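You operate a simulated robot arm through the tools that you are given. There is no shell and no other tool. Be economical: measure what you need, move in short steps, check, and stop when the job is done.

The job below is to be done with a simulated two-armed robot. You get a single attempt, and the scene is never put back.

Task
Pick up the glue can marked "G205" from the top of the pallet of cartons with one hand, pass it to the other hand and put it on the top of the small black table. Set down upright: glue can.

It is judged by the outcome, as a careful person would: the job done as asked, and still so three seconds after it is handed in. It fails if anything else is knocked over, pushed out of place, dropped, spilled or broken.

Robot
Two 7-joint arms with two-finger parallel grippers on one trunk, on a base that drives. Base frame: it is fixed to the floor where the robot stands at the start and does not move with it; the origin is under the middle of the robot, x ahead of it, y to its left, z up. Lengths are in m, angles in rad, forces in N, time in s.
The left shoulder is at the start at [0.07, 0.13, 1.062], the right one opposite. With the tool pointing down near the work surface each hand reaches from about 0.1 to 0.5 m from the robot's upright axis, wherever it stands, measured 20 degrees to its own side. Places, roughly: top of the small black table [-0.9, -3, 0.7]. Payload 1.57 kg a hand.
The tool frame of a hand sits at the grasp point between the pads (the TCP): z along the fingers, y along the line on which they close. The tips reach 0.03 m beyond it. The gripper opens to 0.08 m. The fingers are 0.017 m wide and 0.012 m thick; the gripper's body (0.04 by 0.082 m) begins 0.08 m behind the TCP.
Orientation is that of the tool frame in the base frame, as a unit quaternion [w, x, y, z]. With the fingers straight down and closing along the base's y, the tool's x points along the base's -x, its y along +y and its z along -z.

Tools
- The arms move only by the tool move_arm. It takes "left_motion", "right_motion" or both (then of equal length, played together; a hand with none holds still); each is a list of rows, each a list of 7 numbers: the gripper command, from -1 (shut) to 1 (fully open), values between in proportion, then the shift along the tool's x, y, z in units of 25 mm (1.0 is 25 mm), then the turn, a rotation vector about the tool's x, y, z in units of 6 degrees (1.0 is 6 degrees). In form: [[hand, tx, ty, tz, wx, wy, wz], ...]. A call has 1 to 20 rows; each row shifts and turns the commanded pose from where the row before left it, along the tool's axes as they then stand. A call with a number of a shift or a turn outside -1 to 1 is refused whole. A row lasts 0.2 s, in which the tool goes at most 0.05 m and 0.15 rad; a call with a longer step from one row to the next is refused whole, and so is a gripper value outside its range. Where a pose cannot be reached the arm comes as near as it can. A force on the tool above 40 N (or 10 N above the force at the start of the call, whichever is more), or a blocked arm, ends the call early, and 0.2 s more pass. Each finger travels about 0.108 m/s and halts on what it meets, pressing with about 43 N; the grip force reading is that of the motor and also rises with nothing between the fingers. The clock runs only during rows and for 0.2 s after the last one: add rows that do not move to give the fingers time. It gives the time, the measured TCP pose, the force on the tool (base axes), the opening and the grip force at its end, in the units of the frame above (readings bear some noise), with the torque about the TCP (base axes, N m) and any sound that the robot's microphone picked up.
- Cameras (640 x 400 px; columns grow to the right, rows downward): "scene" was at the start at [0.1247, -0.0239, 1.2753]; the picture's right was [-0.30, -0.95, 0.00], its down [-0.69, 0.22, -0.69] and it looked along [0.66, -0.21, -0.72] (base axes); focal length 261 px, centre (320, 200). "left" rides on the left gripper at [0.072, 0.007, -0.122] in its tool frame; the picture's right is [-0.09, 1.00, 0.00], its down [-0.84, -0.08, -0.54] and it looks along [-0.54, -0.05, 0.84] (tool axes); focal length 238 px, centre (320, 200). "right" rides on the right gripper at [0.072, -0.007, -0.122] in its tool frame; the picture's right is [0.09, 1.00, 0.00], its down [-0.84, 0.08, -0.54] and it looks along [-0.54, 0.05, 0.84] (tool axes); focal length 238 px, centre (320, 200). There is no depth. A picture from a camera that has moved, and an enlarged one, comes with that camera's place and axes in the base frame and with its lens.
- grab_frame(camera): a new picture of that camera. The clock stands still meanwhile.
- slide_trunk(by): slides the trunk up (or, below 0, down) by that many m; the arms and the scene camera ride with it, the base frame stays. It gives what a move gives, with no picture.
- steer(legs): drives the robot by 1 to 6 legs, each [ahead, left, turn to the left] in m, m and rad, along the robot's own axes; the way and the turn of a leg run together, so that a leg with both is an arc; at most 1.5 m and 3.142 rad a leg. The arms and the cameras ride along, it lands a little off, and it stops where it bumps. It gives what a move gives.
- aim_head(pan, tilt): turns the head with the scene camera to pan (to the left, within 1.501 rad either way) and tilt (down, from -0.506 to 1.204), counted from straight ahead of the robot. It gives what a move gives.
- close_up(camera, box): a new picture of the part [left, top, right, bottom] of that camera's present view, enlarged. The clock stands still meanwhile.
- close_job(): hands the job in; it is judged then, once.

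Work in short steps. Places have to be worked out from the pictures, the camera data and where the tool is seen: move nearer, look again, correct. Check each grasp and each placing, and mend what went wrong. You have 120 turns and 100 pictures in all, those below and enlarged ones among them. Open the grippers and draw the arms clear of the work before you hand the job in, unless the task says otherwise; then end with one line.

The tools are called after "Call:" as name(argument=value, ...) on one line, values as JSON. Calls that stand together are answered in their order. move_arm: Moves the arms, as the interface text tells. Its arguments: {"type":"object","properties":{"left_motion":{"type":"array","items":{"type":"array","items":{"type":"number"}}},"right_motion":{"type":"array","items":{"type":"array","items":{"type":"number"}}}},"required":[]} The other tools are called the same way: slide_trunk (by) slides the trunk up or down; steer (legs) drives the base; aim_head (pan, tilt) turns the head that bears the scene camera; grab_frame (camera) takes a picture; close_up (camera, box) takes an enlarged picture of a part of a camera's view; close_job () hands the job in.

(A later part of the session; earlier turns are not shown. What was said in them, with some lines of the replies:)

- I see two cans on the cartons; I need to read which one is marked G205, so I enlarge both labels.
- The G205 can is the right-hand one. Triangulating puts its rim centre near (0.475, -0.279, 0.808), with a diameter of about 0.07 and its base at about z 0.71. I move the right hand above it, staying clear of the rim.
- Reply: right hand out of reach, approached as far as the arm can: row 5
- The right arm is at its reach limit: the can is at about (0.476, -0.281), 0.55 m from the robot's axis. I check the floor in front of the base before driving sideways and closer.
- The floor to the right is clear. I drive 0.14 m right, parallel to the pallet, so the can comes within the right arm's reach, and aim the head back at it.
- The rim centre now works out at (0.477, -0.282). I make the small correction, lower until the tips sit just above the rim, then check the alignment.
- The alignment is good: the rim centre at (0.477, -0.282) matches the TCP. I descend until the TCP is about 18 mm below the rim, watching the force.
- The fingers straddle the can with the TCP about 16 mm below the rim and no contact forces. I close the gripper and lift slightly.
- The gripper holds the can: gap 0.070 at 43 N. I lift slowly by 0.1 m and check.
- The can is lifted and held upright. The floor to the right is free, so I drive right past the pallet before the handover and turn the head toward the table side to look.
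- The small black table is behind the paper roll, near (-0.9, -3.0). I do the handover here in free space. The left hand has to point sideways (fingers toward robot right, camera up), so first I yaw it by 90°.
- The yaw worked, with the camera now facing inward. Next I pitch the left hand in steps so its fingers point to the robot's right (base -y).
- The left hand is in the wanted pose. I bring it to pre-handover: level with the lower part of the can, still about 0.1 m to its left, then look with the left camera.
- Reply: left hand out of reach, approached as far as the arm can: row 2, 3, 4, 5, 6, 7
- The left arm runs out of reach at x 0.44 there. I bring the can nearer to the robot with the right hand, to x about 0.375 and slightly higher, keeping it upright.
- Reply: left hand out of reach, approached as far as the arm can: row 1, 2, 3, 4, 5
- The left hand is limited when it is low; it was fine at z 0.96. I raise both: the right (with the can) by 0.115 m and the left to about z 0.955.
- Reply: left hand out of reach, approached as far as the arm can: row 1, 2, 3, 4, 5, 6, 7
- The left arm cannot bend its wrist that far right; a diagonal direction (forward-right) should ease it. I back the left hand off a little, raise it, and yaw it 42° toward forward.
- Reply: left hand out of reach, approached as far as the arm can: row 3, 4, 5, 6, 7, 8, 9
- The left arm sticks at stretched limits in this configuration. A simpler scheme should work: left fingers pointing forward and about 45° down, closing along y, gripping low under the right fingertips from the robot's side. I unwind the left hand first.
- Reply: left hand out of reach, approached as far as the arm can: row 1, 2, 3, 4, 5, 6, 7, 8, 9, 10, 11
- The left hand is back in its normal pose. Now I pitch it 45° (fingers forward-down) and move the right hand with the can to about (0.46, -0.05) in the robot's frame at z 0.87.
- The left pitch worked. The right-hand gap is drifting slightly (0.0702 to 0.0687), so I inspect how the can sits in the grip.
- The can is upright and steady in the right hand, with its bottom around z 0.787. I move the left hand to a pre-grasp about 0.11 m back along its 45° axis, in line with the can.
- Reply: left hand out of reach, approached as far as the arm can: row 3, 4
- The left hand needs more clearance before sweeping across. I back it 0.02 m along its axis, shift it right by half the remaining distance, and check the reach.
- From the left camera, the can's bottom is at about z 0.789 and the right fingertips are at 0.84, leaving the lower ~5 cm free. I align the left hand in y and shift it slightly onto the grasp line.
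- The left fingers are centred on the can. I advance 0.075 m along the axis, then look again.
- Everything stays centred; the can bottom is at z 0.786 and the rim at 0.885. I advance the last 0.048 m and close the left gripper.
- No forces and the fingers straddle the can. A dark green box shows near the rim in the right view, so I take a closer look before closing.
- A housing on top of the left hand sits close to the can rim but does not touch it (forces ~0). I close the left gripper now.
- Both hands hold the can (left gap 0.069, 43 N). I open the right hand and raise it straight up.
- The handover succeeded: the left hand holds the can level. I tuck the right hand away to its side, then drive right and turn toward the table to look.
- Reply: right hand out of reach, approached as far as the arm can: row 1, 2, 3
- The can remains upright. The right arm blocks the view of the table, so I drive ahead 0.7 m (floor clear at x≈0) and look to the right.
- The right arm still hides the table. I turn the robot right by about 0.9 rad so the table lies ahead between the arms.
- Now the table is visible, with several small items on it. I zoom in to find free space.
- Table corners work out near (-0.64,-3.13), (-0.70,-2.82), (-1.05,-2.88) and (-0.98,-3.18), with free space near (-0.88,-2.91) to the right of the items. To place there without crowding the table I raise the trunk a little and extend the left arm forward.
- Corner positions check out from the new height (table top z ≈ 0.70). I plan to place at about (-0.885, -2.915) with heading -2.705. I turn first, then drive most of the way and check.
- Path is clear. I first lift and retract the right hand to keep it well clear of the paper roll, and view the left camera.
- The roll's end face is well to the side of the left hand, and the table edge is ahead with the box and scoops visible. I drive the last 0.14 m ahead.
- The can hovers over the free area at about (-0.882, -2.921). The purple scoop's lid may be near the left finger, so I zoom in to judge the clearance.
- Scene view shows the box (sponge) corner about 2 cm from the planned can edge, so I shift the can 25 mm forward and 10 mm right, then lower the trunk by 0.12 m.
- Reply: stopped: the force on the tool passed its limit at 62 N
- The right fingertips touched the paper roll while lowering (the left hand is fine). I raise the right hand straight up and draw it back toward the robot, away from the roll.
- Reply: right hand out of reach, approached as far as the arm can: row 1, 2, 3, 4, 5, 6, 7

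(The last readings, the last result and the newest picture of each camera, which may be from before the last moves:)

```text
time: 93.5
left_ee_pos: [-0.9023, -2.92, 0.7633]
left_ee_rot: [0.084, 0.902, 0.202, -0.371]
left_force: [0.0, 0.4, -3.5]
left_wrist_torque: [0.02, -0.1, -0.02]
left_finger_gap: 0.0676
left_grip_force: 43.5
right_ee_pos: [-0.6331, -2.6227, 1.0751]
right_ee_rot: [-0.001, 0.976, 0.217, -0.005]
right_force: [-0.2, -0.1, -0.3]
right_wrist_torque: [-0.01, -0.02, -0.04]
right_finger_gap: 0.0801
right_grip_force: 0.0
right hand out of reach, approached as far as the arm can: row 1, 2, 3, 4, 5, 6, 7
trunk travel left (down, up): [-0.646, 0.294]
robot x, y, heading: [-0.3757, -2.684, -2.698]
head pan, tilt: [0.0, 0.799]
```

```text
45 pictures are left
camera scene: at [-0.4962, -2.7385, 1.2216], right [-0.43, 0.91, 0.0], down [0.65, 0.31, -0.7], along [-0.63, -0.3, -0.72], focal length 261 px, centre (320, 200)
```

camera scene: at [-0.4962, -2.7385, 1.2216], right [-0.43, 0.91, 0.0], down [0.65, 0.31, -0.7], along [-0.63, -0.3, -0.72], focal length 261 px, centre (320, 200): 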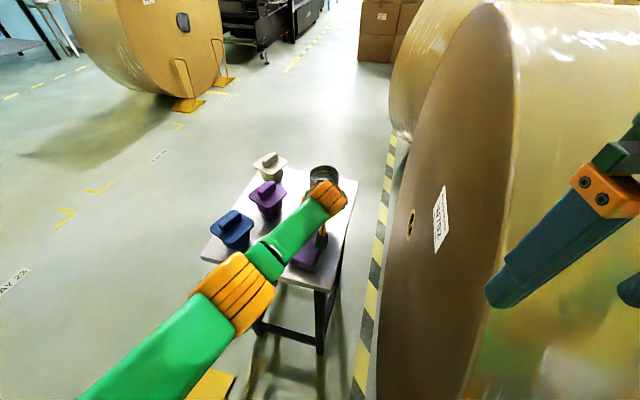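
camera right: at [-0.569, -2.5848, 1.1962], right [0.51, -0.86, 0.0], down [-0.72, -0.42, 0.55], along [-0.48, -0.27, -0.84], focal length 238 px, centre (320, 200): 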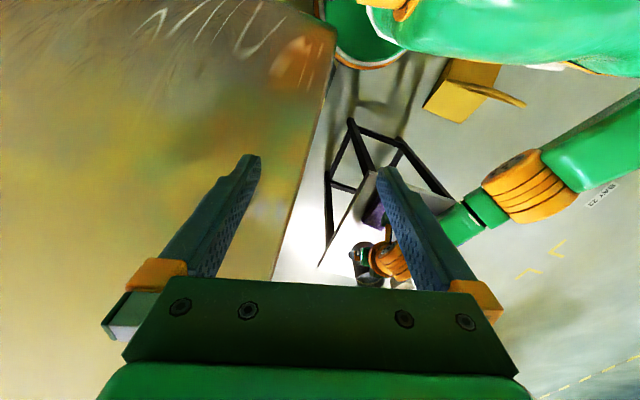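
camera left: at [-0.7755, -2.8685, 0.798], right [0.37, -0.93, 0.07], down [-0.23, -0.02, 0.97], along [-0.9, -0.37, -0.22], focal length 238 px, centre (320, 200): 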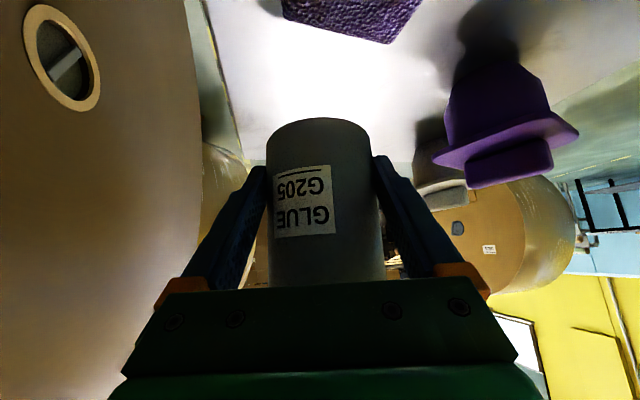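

The right hand is free again (force ~0) and the roll appears unmoved. From here I lower the can with the left arm only: its bottom is near 0.73, so I go down 20 mm first.

Call:
move_arm(left_motion=[[-1, 0.2, 0, 0.2, 0, 0, 0], [-1, 0.2, 0, 0.2, 0, 0, 0], [-1, 0.17, 0, 0.17, 0, 0, 0], [-1, 0, 0, 0, 0, 0, 0]])

Call:
grab_frame(camera="left")

Call:
close_up(camera="scene", box=[220, 150, 380, 290])

```text
time: 94.5
left_ee_pos: [-0.8972, -2.9192, 0.7429]
left_ee_rot: [0.084, 0.902, 0.202, -0.372]
left_force: [-1.1, -0.2, -3.7]
left_wrist_torque: [0.04, -0.03, 0.0]
left_finger_gap: 0.0677
left_grip_force: 43.1
left hand out of reach, approached as far as the arm can: row 3
right_ee_pos: [-0.6317, -2.6218, 1.0751]
right_ee_rot: [0.0, 0.976, 0.217, -0.004]
right_force: [0.1, -0.7, -0.5]
right_wrist_torque: [0.02, 0.01, -0.01]
right_finger_gap: 0.08
right_grip_force: 0.1
trunk travel left (down, up): [-0.646, 0.294]
robot x, y, heading: [-0.3746, -2.6807, -2.705]
head pan, tilt: [0.0, 0.799]
```

```text
44 pictures are left
camera left: at [-0.7721, -2.868, 0.7778], right [0.37, -0.93, 0.07], down [-0.23, -0.02, 0.97], along [-0.9, -0.37, -0.22], focal length 238 px, centre (320, 200)
```

left: 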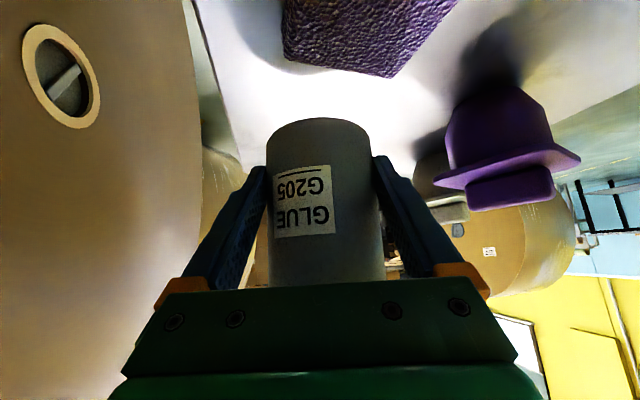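

```text
2.86 times, centred on (300, 220) of scene
camera zoom: at [-0.4959, -2.7385, 1.2217], right [-0.43, 0.9, 0.0], down [0.65, 0.31, -0.7], along [-0.63, -0.3, -0.72], focal length 745 px, centre (377, 143)
```

zoom: 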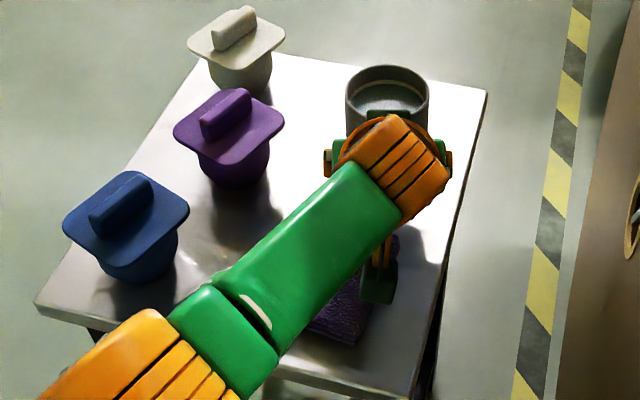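

The arm is at its low limit, with the can's bottom about 10 mm above the table. I finish with small trunk steps, watching the left force.

Call:
slide_trunk(by=-0.007)

Call:
grab_frame(camera="left")

```text
time: 95.1
left_ee_pos: [-0.8978, -2.9211, 0.7369]
left_ee_rot: [0.084, 0.902, 0.202, -0.372]
left_force: [-0.1, -0.1, -2.5]
left_wrist_torque: [0.06, -0.06, 0.02]
left_finger_gap: 0.0678
left_grip_force: 42.6
right_ee_pos: [-0.6326, -2.6219, 1.0686]
right_ee_rot: [0.0, 0.976, 0.218, -0.003]
right_force: [0.2, 0.8, 0.0]
right_wrist_torque: [0.0, 0.02, -0.01]
right_finger_gap: 0.0799
right_grip_force: 0.0
trunk travel left (down, up): [-0.639, 0.301]
robot x, y, heading: [-0.375, -2.683, -2.703]
head pan, tilt: [0.0, 0.799]
```

```text
42 pictures are left
camera left: at [-0.7722, -2.8681, 0.7708], right [0.37, -0.93, 0.07], down [-0.23, -0.02, 0.97], along [-0.9, -0.37, -0.22], focal length 238 px, centre (320, 200)
```

left: 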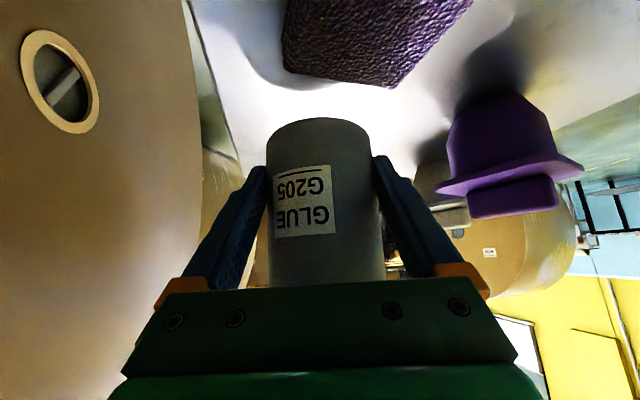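

No contact yet; I continue down in 3 mm steps.

Call:
slide_trunk(by=-0.003)

Call:
slide_trunk(by=-0.002)

```text
time: 95.6
left_ee_pos: [-0.8975, -2.9208, 0.733]
left_ee_rot: [0.084, 0.902, 0.202, -0.371]
left_force: [0.0, 0.3, -3.9]
left_wrist_torque: [0.08, -0.06, 0.02]
left_finger_gap: 0.0675
left_grip_force: 42.8
right_ee_pos: [-0.6327, -2.6222, 1.0663]
right_ee_rot: [0.0, 0.976, 0.218, -0.005]
right_force: [-0.2, -0.5, -1.1]
right_wrist_torque: [0.01, 0.01, 0.0]
right_finger_gap: 0.0801
right_grip_force: 0.0
trunk travel left (down, up): [-0.636, 0.304]
robot x, y, heading: [-0.3685, -2.6833, -2.707]
head pan, tilt: [0.0, 0.799]
```

```text
time: 96.1
left_ee_pos: [-0.8968, -2.9201, 0.7302]
left_ee_rot: [0.084, 0.902, 0.202, -0.372]
left_force: [0.1, -0.2, -3.8]
left_wrist_torque: [0.02, -0.1, 0.02]
left_finger_gap: 0.0677
left_grip_force: 42.9
right_ee_pos: [-0.6329, -2.6208, 1.0635]
right_ee_rot: [-0.001, 0.976, 0.217, -0.005]
right_force: [0.3, 0.6, 0.4]
right_wrist_torque: [0.06, -0.01, 0.0]
right_finger_gap: 0.08
right_grip_force: 0.0
trunk travel left (down, up): [-0.634, 0.306]
robot x, y, heading: [-0.3774, -2.6859, -2.703]
head pan, tilt: [0.0, 0.799]
```

Still hanging free (−3.8 N); I go on in small steps.

Call:
slide_trunk(by=-0.003)

Call:
close_up(camera="left", box=[220, 40, 420, 180])

```text
time: 96.7
left_ee_pos: [-0.8987, -2.9204, 0.7275]
left_ee_rot: [0.084, 0.902, 0.203, -0.372]
left_force: [-0.5, 0.0, -4.2]
left_wrist_torque: [-0.02, -0.08, 0.02]
left_finger_gap: 0.0678
left_grip_force: 42.7
right_ee_pos: [-0.632, -2.621, 1.0604]
right_ee_rot: [-0.001, 0.976, 0.217, -0.005]
right_force: [-0.3, 0.4, -0.2]
right_wrist_torque: [-0.01, -0.01, 0.01]
right_finger_gap: 0.0802
right_grip_force: 0.0
trunk travel left (down, up): [-0.631, 0.309]
robot x, y, heading: [-0.3752, -2.6844, -2.696]
head pan, tilt: [0.0, 0.799]
```

```text
2.86 times, centred on (320, 110) of left
camera zoom: at [-0.7722, -2.8681, 0.7629], right [0.37, -0.93, 0.07], down [-0.23, -0.02, 0.97], along [-0.9, -0.37, -0.22], focal length 681 px, centre (320, 457)
```

zoom: 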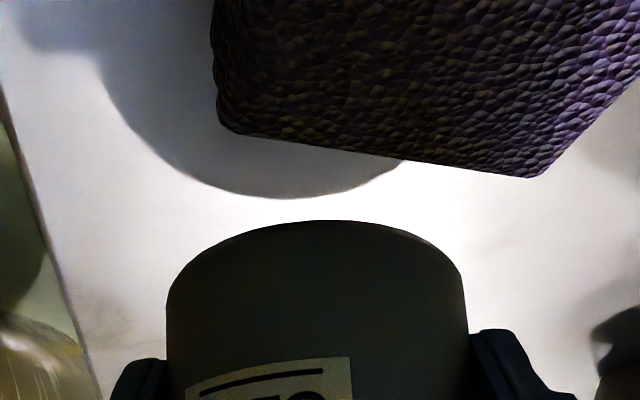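

There is still a small gap by force and view. I continue stepping down, with the camera housing still above the sponge.

Call:
slide_trunk(by=-0.003)

Call:
slide_trunk(by=-0.003)

Call:
close_up(camera="left", box=[220, 40, 420, 180])

```text
time: 97.2
left_ee_pos: [-0.8975, -2.92, 0.7256]
left_ee_rot: [0.084, 0.902, 0.202, -0.371]
left_force: [0.3, 1.1, -3.5]
left_wrist_torque: [0.02, -0.05, 0.01]
left_finger_gap: 0.0677
left_grip_force: 43.4
right_ee_pos: [-0.6314, -2.622, 1.0575]
right_ee_rot: [0.001, 0.976, 0.217, -0.004]
right_force: [-0.4, -0.6, 0.3]
right_wrist_torque: [0.01, -0.01, -0.04]
right_finger_gap: 0.0797
right_grip_force: 0.0
trunk travel left (down, up): [-0.628, 0.312]
robot x, y, heading: [-0.3745, -2.682, -2.702]
head pan, tilt: [0.0, 0.799]
```

```text
time: 97.7
left_ee_pos: [-0.8971, -2.9192, 0.7232]
left_ee_rot: [0.084, 0.902, 0.202, -0.372]
left_force: [0.2, 1.1, -3.4]
left_wrist_torque: [0.02, -0.05, -0.02]
left_finger_gap: 0.0675
left_grip_force: 42.5
right_ee_pos: [-0.6328, -2.6209, 1.0547]
right_ee_rot: [0.0, 0.976, 0.218, -0.004]
right_force: [0.3, 0.0, -0.4]
right_wrist_torque: [0.0, 0.01, -0.01]
right_finger_gap: 0.0801
right_grip_force: 0.0
trunk travel left (down, up): [-0.625, 0.315]
robot x, y, heading: [-0.3742, -2.6811, -2.702]
head pan, tilt: [0.0, 0.799]
```

```text
2.86 times, centred on (320, 110) of left
camera zoom: at [-0.7722, -2.8681, 0.7569], right [0.37, -0.93, 0.07], down [-0.23, -0.02, 0.97], along [-0.9, -0.37, -0.22], focal length 681 px, centre (320, 457)
```

zoom: 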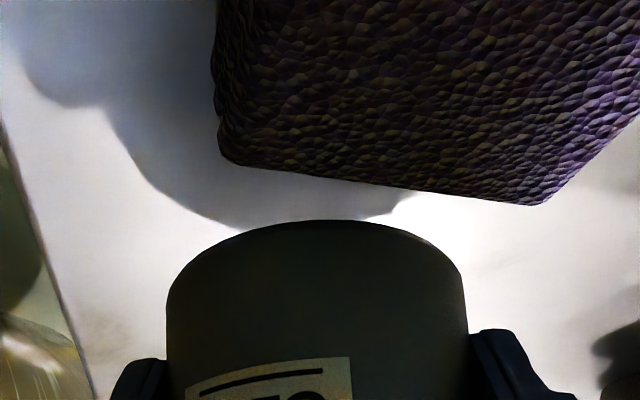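

The shadow is closing in on the can's bottom; contact should be close. I go on in 2–3 mm steps.

Call:
slide_trunk(by=-0.002)

Call:
slide_trunk(by=-0.002)

Call:
slide_trunk(by=-0.002)

Call:
close_up(camera="left", box=[220, 40, 420, 180])

```text
time: 98.2
left_ee_pos: [-0.8981, -2.9203, 0.7209]
left_ee_rot: [0.084, 0.902, 0.201, -0.372]
left_force: [-0.1, -0.3, -3.0]
left_wrist_torque: [0.03, -0.09, 0.06]
left_finger_gap: 0.0674
left_grip_force: 43.1
right_ee_pos: [-0.6326, -2.6205, 1.0527]
right_ee_rot: [-0.001, 0.976, 0.217, -0.005]
right_force: [0.1, -0.5, -0.4]
right_wrist_torque: [0.01, -0.03, 0.06]
right_finger_gap: 0.0804
right_grip_force: 0.1
trunk travel left (down, up): [-0.623, 0.317]
robot x, y, heading: [-0.3723, -2.6823, -2.707]
head pan, tilt: [0.0, 0.799]
```

```text
time: 98.7
left_ee_pos: [-0.8979, -2.9197, 0.7176]
left_ee_rot: [0.084, 0.902, 0.202, -0.372]
left_force: [0.4, 1.1, -3.6]
left_wrist_torque: [0.03, -0.03, -0.01]
left_finger_gap: 0.0676
left_grip_force: 42.8
right_ee_pos: [-0.6329, -2.6217, 1.0499]
right_ee_rot: [0.0, 0.976, 0.218, -0.004]
right_force: [0.4, 0.0, 0.1]
right_wrist_torque: [0.04, -0.01, 0.0]
right_finger_gap: 0.08
right_grip_force: 0.0
trunk travel left (down, up): [-0.621, 0.319]
robot x, y, heading: [-0.3764, -2.6813, -2.701]
head pan, tilt: [0.0, 0.799]
```

```text
time: 99.3
left_ee_pos: [-0.8976, -2.9192, 0.7167]
left_ee_rot: [0.084, 0.902, 0.202, -0.372]
left_force: [1.0, 0.1, -3.3]
left_wrist_torque: [0.02, -0.04, -0.02]
left_finger_gap: 0.0676
left_grip_force: 43.3
right_ee_pos: [-0.6327, -2.6222, 1.0479]
right_ee_rot: [-0.001, 0.976, 0.217, -0.005]
right_force: [0.1, 0.4, -0.1]
right_wrist_torque: [-0.01, 0.0, 0.03]
right_finger_gap: 0.08
right_grip_force: 0.1
trunk travel left (down, up): [-0.619, 0.321]
robot x, y, heading: [-0.3761, -2.684, -2.705]
head pan, tilt: [0.0, 0.799]
```

```text
2.86 times, centred on (320, 110) of left
camera zoom: at [-0.7721, -2.8681, 0.7509], right [0.37, -0.93, 0.07], down [-0.23, -0.02, 0.97], along [-0.9, -0.37, -0.22], focal length 681 px, centre (320, 457)
```

zoom: 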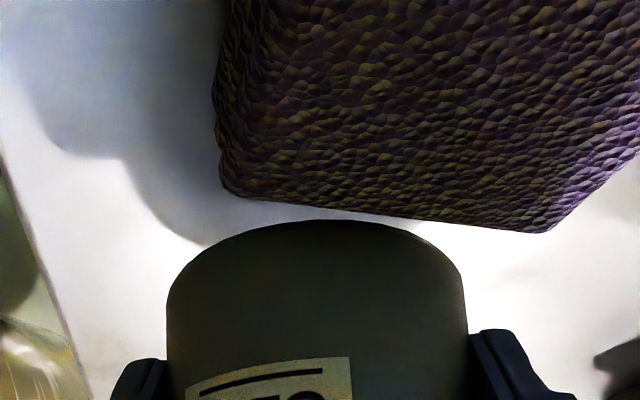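

Re-triangulating from several views gives the table top at about z 0.65, so the can still hangs ~3 cm above it, and the sponge's corner is closer than I want. I raise slightly, move the right hand inward away from the roll, and then shift the base forward and right.

Call:
slide_trunk(by=0.03)

Call:
move_arm(right_motion=[[1, 0, 0.5, -0.2, 0, 0, 0], [1, 0, 0.8, 0, 0, 0, 0], [1, 0, 0.8, 0, 0, 0, 0], [1, 0, 0.8, 0, 0, 0, 0], [1, 0, 0.6, 0, 0, 0, 0], [1, 0, 0, 0, 0, 0, 0]])

Call:
grab_frame(camera="right")

Call:
close_up(camera="scene", box=[180, 130, 420, 340])

```text
time: 100.0
left_ee_pos: [-0.8977, -2.9196, 0.7451]
left_ee_rot: [0.084, 0.902, 0.202, -0.371]
left_force: [-0.4, 0.5, -4.6]
left_wrist_torque: [0.02, -0.07, 0.0]
left_finger_gap: 0.0674
left_grip_force: 43.3
right_ee_pos: [-0.6324, -2.6209, 1.0784]
right_ee_rot: [0.0, 0.976, 0.218, -0.005]
right_force: [-0.5, -0.1, -0.1]
right_wrist_torque: [-0.03, -0.01, 0.0]
right_finger_gap: 0.0797
right_grip_force: 0.1
trunk travel left (down, up): [-0.649, 0.291]
robot x, y, heading: [-0.3764, -2.6861, -2.7]
head pan, tilt: [0.0, 0.799]
```

```text
time: 101.4
left_ee_pos: [-0.8969, -2.9195, 0.7461]
left_ee_rot: [0.084, 0.902, 0.202, -0.371]
left_force: [-0.7, 0.5, -3.5]
left_wrist_torque: [0.05, -0.03, 0.01]
left_finger_gap: 0.0679
left_grip_force: 42.7
right_ee_pos: [-0.5948, -2.7018, 1.0842]
right_ee_rot: [-0.001, 0.976, 0.217, -0.004]
right_force: [0.5, -0.8, 0.4]
right_wrist_torque: [0.03, -0.02, 0.0]
right_finger_gap: 0.0799
right_grip_force: 0.0
trunk travel left (down, up): [-0.649, 0.291]
robot x, y, heading: [-0.3757, -2.6827, -2.703]
head pan, tilt: [0.0, 0.799]
```

```text
38 pictures are left
camera right: at [-0.5312, -2.665, 1.2051], right [0.51, -0.86, 0.0], down [-0.72, -0.42, 0.55], along [-0.47, -0.27, -0.84], focal length 238 px, centre (320, 200)
```

right: 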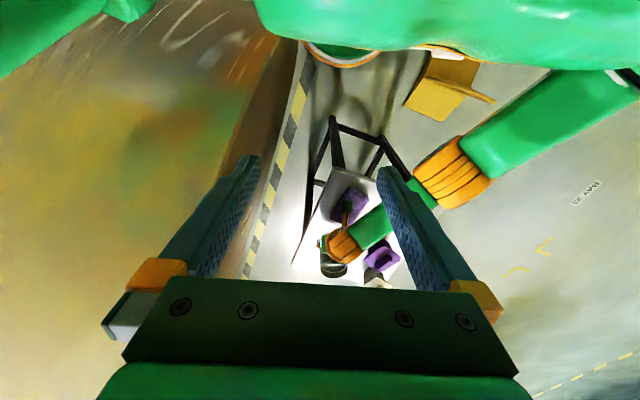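

```text
1.90 times, centred on (300, 235) of scene
camera zoom: at [-0.4959, -2.7384, 1.2247], right [-0.43, 0.9, 0.0], down [0.65, 0.31, -0.7], along [-0.63, -0.3, -0.72], focal length 497 px, centre (358, 133)
```

zoom: 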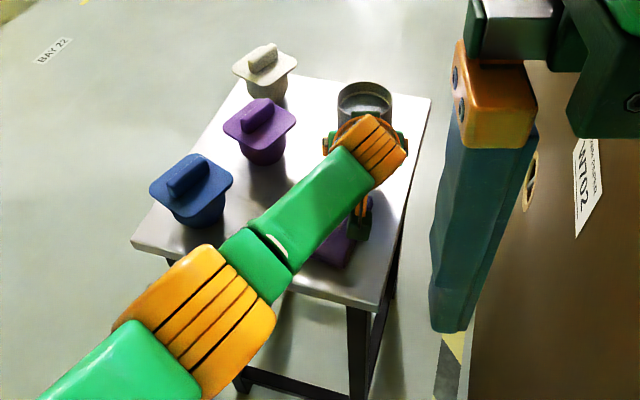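

The table lower height is confirmed. I drive 45 mm ahead and 20 mm right with the can still about 6 cm above the top.

Call:
steer(legs=[[0.045, -0.02, 0]])

Call:
slide_trunk(by=-0.04)

Call:
grab_frame(camera="left")

Call:
close_up(camera="scene", box=[180, 130, 420, 340])

```text
time: 102.3
left_ee_pos: [-0.9433, -2.9192, 0.7481]
left_ee_rot: [0.084, 0.902, 0.203, -0.372]
left_force: [-0.6, -0.3, -4.2]
left_wrist_torque: [0.04, -0.04, -0.01]
left_finger_gap: 0.0677
left_grip_force: 42.7
right_ee_pos: [-0.6397, -2.701, 1.0842]
right_ee_rot: [-0.001, 0.976, 0.217, -0.006]
right_force: [0.1, 0.8, -0.3]
right_wrist_torque: [0.03, -0.01, -0.01]
right_finger_gap: 0.08
right_grip_force: 0.1
trunk travel left (down, up): [-0.649, 0.291]
robot x, y, heading: [-0.4202, -2.6821, -2.695]
head pan, tilt: [0.0, 0.799]
```

```text
time: 103.2
left_ee_pos: [-0.9458, -2.9205, 0.7065]
left_ee_rot: [0.084, 0.902, 0.202, -0.371]
left_force: [0.7, -0.2, -3.1]
left_wrist_torque: [0.08, -0.05, -0.04]
left_finger_gap: 0.0678
left_grip_force: 42.3
right_ee_pos: [-0.6422, -2.7022, 1.0433]
right_ee_rot: [-0.001, 0.976, 0.217, -0.005]
right_force: [0.0, 0.6, -0.2]
right_wrist_torque: [-0.02, 0.01, 0.02]
right_finger_gap: 0.0801
right_grip_force: 0.0
trunk travel left (down, up): [-0.609, 0.331]
robot x, y, heading: [-0.4222, -2.6818, -2.707]
head pan, tilt: [0.0, 0.799]
```

```text
36 pictures are left
camera left: at [-0.8199, -2.8685, 0.7409], right [0.37, -0.93, 0.07], down [-0.23, -0.02, 0.97], along [-0.9, -0.37, -0.22], focal length 238 px, centre (320, 200)
```

left: 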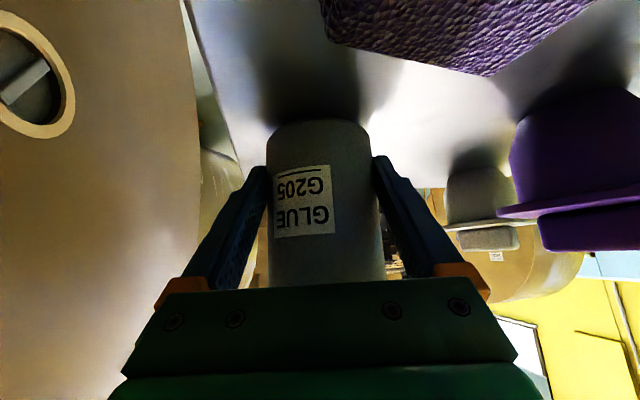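

```text
1.90 times, centred on (300, 235) of scene
camera zoom: at [-0.5435, -2.7391, 1.1846], right [-0.43, 0.91, 0.0], down [0.65, 0.31, -0.7], along [-0.63, -0.3, -0.72], focal length 497 px, centre (358, 133)
```

zoom: 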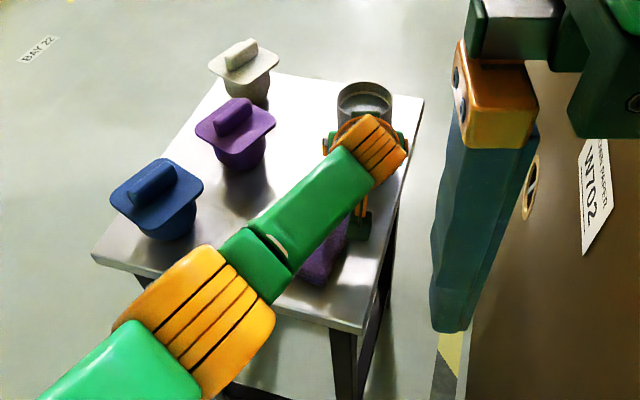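

Clearances are good: sponge behind-left, edge margin about 2 cm. I lower further: 20 mm, then small steps.

Call:
slide_trunk(by=-0.018)

Call:
slide_trunk(by=-0.003)

Call:
slide_trunk(by=-0.003)

Call:
close_up(camera="left", box=[200, 40, 440, 200])

```text
time: 103.8
left_ee_pos: [-0.9438, -2.918, 0.6945]
left_ee_rot: [0.085, 0.899, 0.201, -0.379]
left_force: [-6.7, -3.7, 31.6]
left_wrist_torque: [-0.49, 0.63, -0.03]
left_finger_gap: 0.068
left_grip_force: 43.1
right_ee_pos: [-0.6362, -2.6993, 1.029]
right_ee_rot: [0.0, 0.976, 0.217, -0.008]
right_force: [0.0, -0.2, 0.3]
right_wrist_torque: [0.03, -0.01, -0.03]
right_finger_gap: 0.0799
right_grip_force: 0.1
trunk travel left (down, up): [-0.591, 0.349]
robot x, y, heading: [-0.4204, -2.6804, -2.703]
head pan, tilt: [0.0, 0.799]
```

```text
time: 104.3
left_ee_pos: [-0.9429, -2.9174, 0.6921]
left_ee_rot: [0.085, 0.9, 0.201, -0.377]
left_force: [-8.8, -1.9, 35.8]
left_wrist_torque: [-0.25, 0.52, -0.06]
left_finger_gap: 0.0678
left_grip_force: 42.9
right_ee_pos: [-0.637, -2.6977, 1.0245]
right_ee_rot: [0.0, 0.976, 0.216, -0.009]
right_force: [0.0, -1.2, -0.4]
right_wrist_torque: [0.01, 0.01, 0.02]
right_finger_gap: 0.0799
right_grip_force: 0.0
trunk travel left (down, up): [-0.588, 0.352]
robot x, y, heading: [-0.4201, -2.6836, -2.703]
head pan, tilt: [0.0, 0.799]
```

```text
time: 104.8
left_ee_pos: [-0.9452, -2.9181, 0.6924]
left_ee_rot: [0.084, 0.898, 0.199, -0.383]
left_force: [1.4, 0.6, 21.2]
left_wrist_torque: [-0.09, -0.34, 0.06]
left_finger_gap: 0.0674
left_grip_force: 43.1
right_ee_pos: [-0.6375, -2.7001, 1.0214]
right_ee_rot: [0.0, 0.976, 0.217, -0.008]
right_force: [0.0, 0.2, 0.5]
right_wrist_torque: [0.0, 0.0, 0.0]
right_finger_gap: 0.08
right_grip_force: 0.0
trunk travel left (down, up): [-0.585, 0.355]
robot x, y, heading: [-0.421, -2.6847, -2.697]
head pan, tilt: [0.0, 0.799]
stopped: the force on the tool passed its limit at 48 N (the readings are from after the stop); the commanded pose is now the measured one
```

```text
2.50 times, centred on (320, 120) of left
camera zoom: at [-0.8185, -2.8668, 0.7237], right [0.36, -0.93, 0.06], down [-0.2, -0.01, 0.98], along [-0.91, -0.37, -0.19], focal length 596 px, centre (320, 400)
```

zoom: 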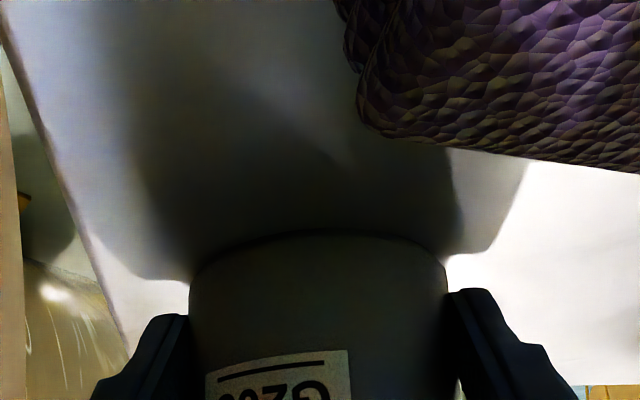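

Contact with the table is found (TCP z ≈ 0.693) with a bit too much press. I raise the trunk slightly to unload it.

Call:
slide_trunk(by=0.003)

Call:
close_up(camera="scene", box=[240, 130, 400, 290])

```text
time: 105.3
left_ee_pos: [-0.9466, -2.9179, 0.6914]
left_ee_rot: [0.084, 0.9, 0.2, -0.378]
left_force: [-1.2, 0.9, 15.7]
left_wrist_torque: [-0.08, 0.05, -0.08]
left_finger_gap: 0.0675
left_grip_force: 43.3
right_ee_pos: [-0.6383, -2.6988, 1.0255]
right_ee_rot: [0.0, 0.976, 0.216, -0.006]
right_force: [0.9, 0.7, 0.1]
right_wrist_torque: [0.0, -0.05, 0.0]
right_finger_gap: 0.0802
right_grip_force: 0.1
trunk travel left (down, up): [-0.588, 0.352]
robot x, y, heading: [-0.4235, -2.6842, -2.704]
head pan, tilt: [0.0, 0.799]
```

```text
2.50 times, centred on (320, 210) of scene
camera zoom: at [-0.5391, -2.7363, 1.1645], right [-0.42, 0.91, 0.0], down [0.65, 0.3, -0.7], along [-0.63, -0.3, -0.71], focal length 652 px, centre (320, 175)
```

zoom: 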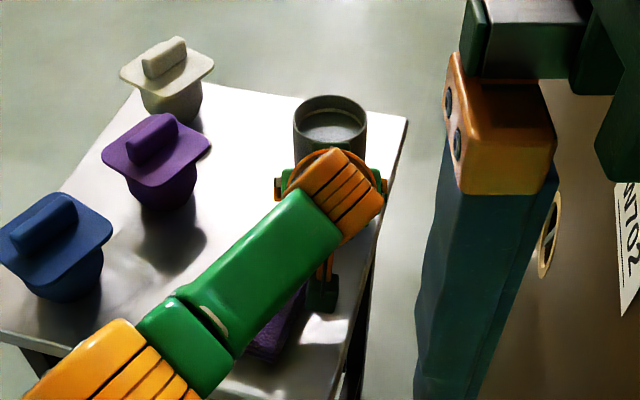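

The force is down to 16 N; another 3 mm up should leave just light contact.

Call:
slide_trunk(by=0.003)

Call:
close_up(camera="left", box=[200, 40, 440, 200])

```text
time: 105.8
left_ee_pos: [-0.9462, -2.9186, 0.6923]
left_ee_rot: [0.084, 0.901, 0.201, -0.376]
left_force: [0.3, 3.1, 4.2]
left_wrist_torque: [-0.04, 0.27, -0.13]
left_finger_gap: 0.0677
left_grip_force: 43.2
right_ee_pos: [-0.6408, -2.7012, 1.0276]
right_ee_rot: [0.0, 0.976, 0.216, -0.006]
right_force: [0.2, 0.2, 0.2]
right_wrist_torque: [0.02, -0.01, 0.04]
right_finger_gap: 0.08
right_grip_force: 0.0
trunk travel left (down, up): [-0.591, 0.349]
robot x, y, heading: [-0.4208, -2.6839, -2.706]
head pan, tilt: [0.0, 0.799]
```

```text
2.50 times, centred on (320, 120) of left
camera zoom: at [-0.8198, -2.8673, 0.7258], right [0.36, -0.93, 0.07], down [-0.22, -0.02, 0.98], along [-0.91, -0.37, -0.21], focal length 596 px, centre (320, 400)
```

zoom: 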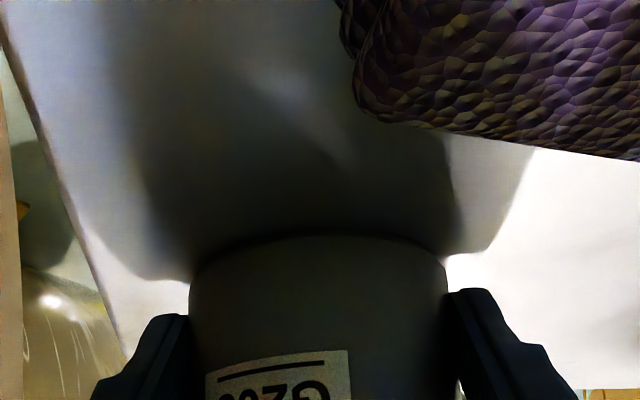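

Light contact now, and the can's bottom edge meets its shadow evenly. I open the left gripper gently.

Call:
move_arm(left_motion=[[0.75, 0, 0, 0, 0, 0, 0], [0.85, 0, 0, 0, 0, 0, 0], [1, 0, 0, 0, 0, 0, 0], [1, 0, 0, 0, 0, 0, 0]])

Call:
grab_frame(camera="left")

```text
time: 106.8
left_ee_pos: [-0.947, -2.9195, 0.6918]
left_ee_rot: [0.084, 0.901, 0.201, -0.376]
left_force: [0.5, 0.5, 0.7]
left_wrist_torque: [-0.02, -0.01, 0.0]
left_finger_gap: 0.0801
left_grip_force: 0.1
right_ee_pos: [-0.6424, -2.7011, 1.0265]
right_ee_rot: [-0.001, 0.976, 0.217, -0.005]
right_force: [0.3, 0.4, 0.3]
right_wrist_torque: [0.02, 0.01, 0.0]
right_finger_gap: 0.0799
right_grip_force: 0.0
trunk travel left (down, up): [-0.591, 0.349]
robot x, y, heading: [-0.4211, -2.6852, -2.701]
head pan, tilt: [0.0, 0.799]
```

```text
31 pictures are left
camera left: at [-0.821, -2.8683, 0.7257], right [0.36, -0.93, 0.07], down [-0.22, -0.02, 0.98], along [-0.91, -0.37, -0.21], focal length 238 px, centre (320, 200)
```

left: 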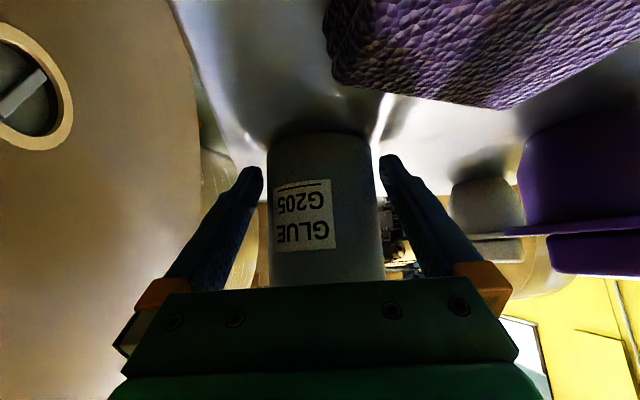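

The can stands free, centred between the open fingers. I retreat along the finger axis (up and back) slowly.

Call:
move_arm(left_motion=[[1, 0, 0, -0.2, 0, 0, 0], [1, 0, 0, -0.3, 0, 0, 0], [1, 0, 0, -0.4, 0, 0, 0], [1, 0, 0, -0.5, 0, 0, 0], [1, 0, 0, -0.6, 0, 0, 0], [1, 0, 0, 0, 0, 0, 0]])

Call:
grab_frame(camera="left")

```text
time: 108.2
left_ee_pos: [-0.9148, -2.9038, 0.7277]
left_ee_rot: [0.084, 0.901, 0.201, -0.375]
left_force: [0.8, 0.6, 0.4]
left_wrist_torque: [0.04, 0.02, -0.01]
left_finger_gap: 0.08
left_grip_force: 0.0
right_ee_pos: [-0.6424, -2.7008, 1.027]
right_ee_rot: [-0.001, 0.976, 0.218, -0.004]
right_force: [-0.4, 0.2, 0.2]
right_wrist_torque: [0.01, -0.01, 0.03]
right_finger_gap: 0.0801
right_grip_force: 0.1
trunk travel left (down, up): [-0.591, 0.349]
robot x, y, heading: [-0.4205, -2.6828, -2.699]
head pan, tilt: [0.0, 0.799]
```

```text
30 pictures are left
camera left: at [-0.7888, -2.8529, 0.7613], right [0.36, -0.93, 0.06], down [-0.22, -0.02, 0.98], along [-0.91, -0.37, -0.21], focal length 238 px, centre (320, 200)
```

left: 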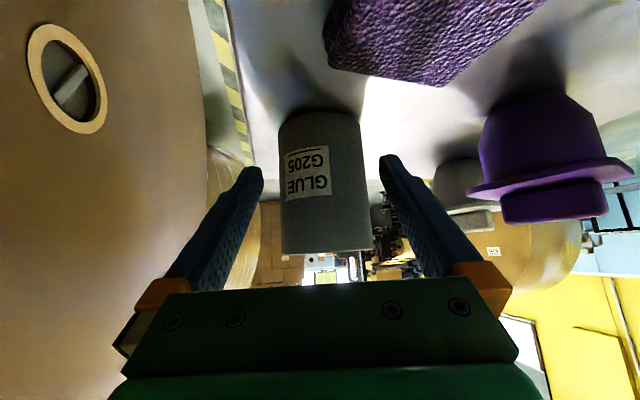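

The can stands upright on the table and did not move with the hand. I continue the retreat by another 9 cm.

Call:
move_arm(left_motion=[[1, 0, 0, -0.6, 0, 0, 0], [1, 0, 0, -0.8, 0, 0, 0], [1, 0, 0, -0.8, 0, 0, 0], [1, 0, 0, -0.8, 0, 0, 0], [1, 0, 0, -0.6, 0, 0, 0], [1, 0, 0, 0, 0, 0, 0]])

Call:
slide_trunk(by=0.1)

Call:
grab_frame(camera="scene")

```text
time: 109.7
left_ee_pos: [-0.8571, -2.8768, 0.7898]
left_ee_rot: [0.084, 0.9, 0.201, -0.376]
left_force: [1.1, -0.2, 0.2]
left_wrist_torque: [0.02, -0.01, -0.02]
left_finger_gap: 0.0799
left_grip_force: 0.0
right_ee_pos: [-0.6425, -2.7005, 1.0268]
right_ee_rot: [0.0, 0.976, 0.217, -0.005]
right_force: [0.0, -0.3, -0.1]
right_wrist_torque: [0.01, 0.01, 0.03]
right_finger_gap: 0.0801
right_grip_force: 0.1
trunk travel left (down, up): [-0.591, 0.349]
robot x, y, heading: [-0.4253, -2.6782, -2.702]
head pan, tilt: [0.0, 0.799]
```

```text
time: 111.0
left_ee_pos: [-0.8564, -2.8774, 0.8912]
left_ee_rot: [0.083, 0.901, 0.201, -0.376]
left_force: [0.4, 0.0, 0.1]
left_wrist_torque: [0.02, -0.01, -0.01]
left_finger_gap: 0.0802
left_grip_force: 0.1
right_ee_pos: [-0.6413, -2.702, 1.1266]
right_ee_rot: [-0.001, 0.976, 0.218, -0.004]
right_force: [0.9, -0.1, 0.2]
right_wrist_torque: [0.01, -0.02, -0.01]
right_finger_gap: 0.08
right_grip_force: 0.0
trunk travel left (down, up): [-0.691, 0.249]
robot x, y, heading: [-0.4224, -2.6841, -2.699]
head pan, tilt: [0.0, 0.799]
```

```text
29 pictures are left
camera scene: at [-0.5429, -2.7387, 1.2671], right [-0.42, 0.91, 0.0], down [0.65, 0.3, -0.7], along [-0.63, -0.3, -0.72], focal length 261 px, centre (320, 200)
```

scene: 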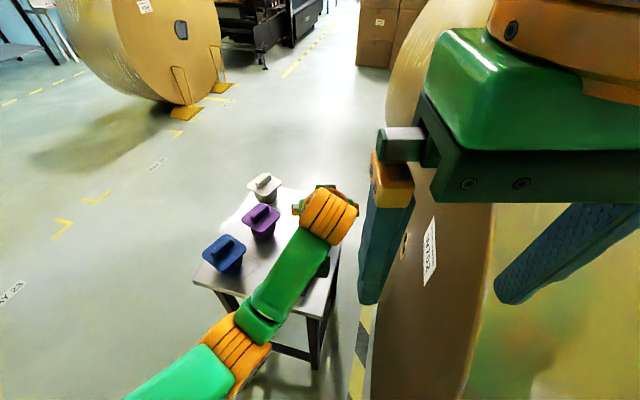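

Both hands are above the items and free. I back the base straight away to draw clear and take a final look at the table.

Call:
steer(legs=[[-0.3, 0.02, 0]])

Call:
grab_frame(camera="scene")

Call:
close_up(camera="scene", box=[210, 100, 370, 220])

```text
time: 113.0
left_ee_pos: [-0.5782, -2.7695, 0.8899]
left_ee_rot: [0.084, 0.901, 0.201, -0.376]
left_force: [-0.5, -0.5, 0.2]
left_wrist_torque: [0.03, 0.01, 0.03]
left_finger_gap: 0.0802
left_grip_force: 0.0
right_ee_pos: [-0.3634, -2.5932, 1.1257]
right_ee_rot: [-0.001, 0.976, 0.218, -0.005]
right_force: [-0.5, 0.3, -0.6]
right_wrist_torque: [-0.02, -0.01, 0.01]
right_finger_gap: 0.08
right_grip_force: 0.2
trunk travel left (down, up): [-0.691, 0.249]
robot x, y, heading: [-0.1442, -2.5717, -2.699]
head pan, tilt: [0.0, 0.799]
```

```text
28 pictures are left
camera scene: at [-0.2646, -2.6299, 1.2669], right [-0.43, 0.9, 0.0], down [0.65, 0.31, -0.7], along [-0.63, -0.3, -0.72], focal length 261 px, centre (320, 200)
```

scene: 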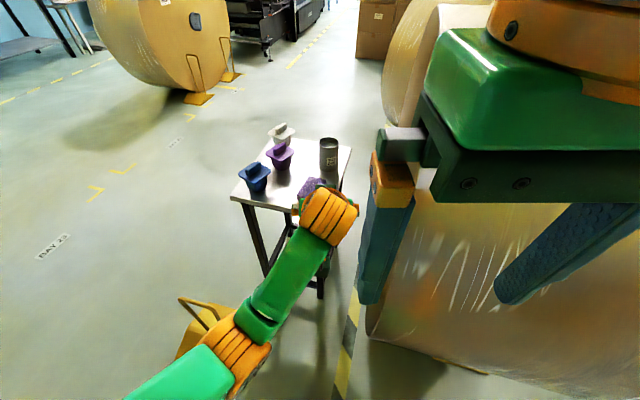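

```text
3.33 times, centred on (290, 160) of scene
camera zoom: at [-0.2646, -2.6299, 1.2669], right [-0.43, 0.9, 0.0], down [0.65, 0.31, -0.7], along [-0.63, -0.3, -0.72], focal length 869 px, centre (420, 333)
```

zoom: 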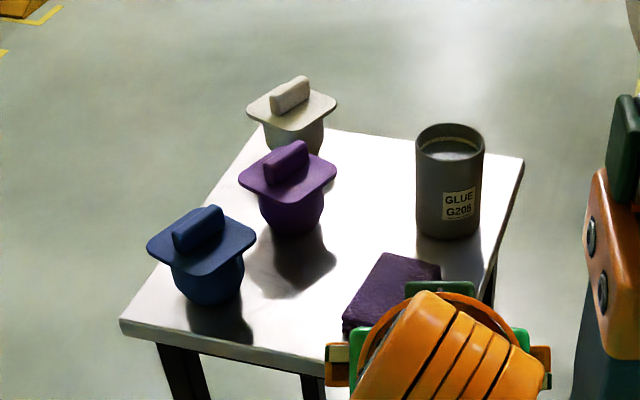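

The can "G205" stands upright on the black table, the other items sit where they were, and both grippers are open and clear. I hand the job in.

Call:
close_job()

```text
The job is handed in.
```

The G205 glue can stands upright on the small black table: the right hand picked it up and passed it to the left hand, which set it down. While lowering, the right fingertips bumped the large paper roll (62 N peak), but the roll and the other items on the table look undisturbed in the pictures.
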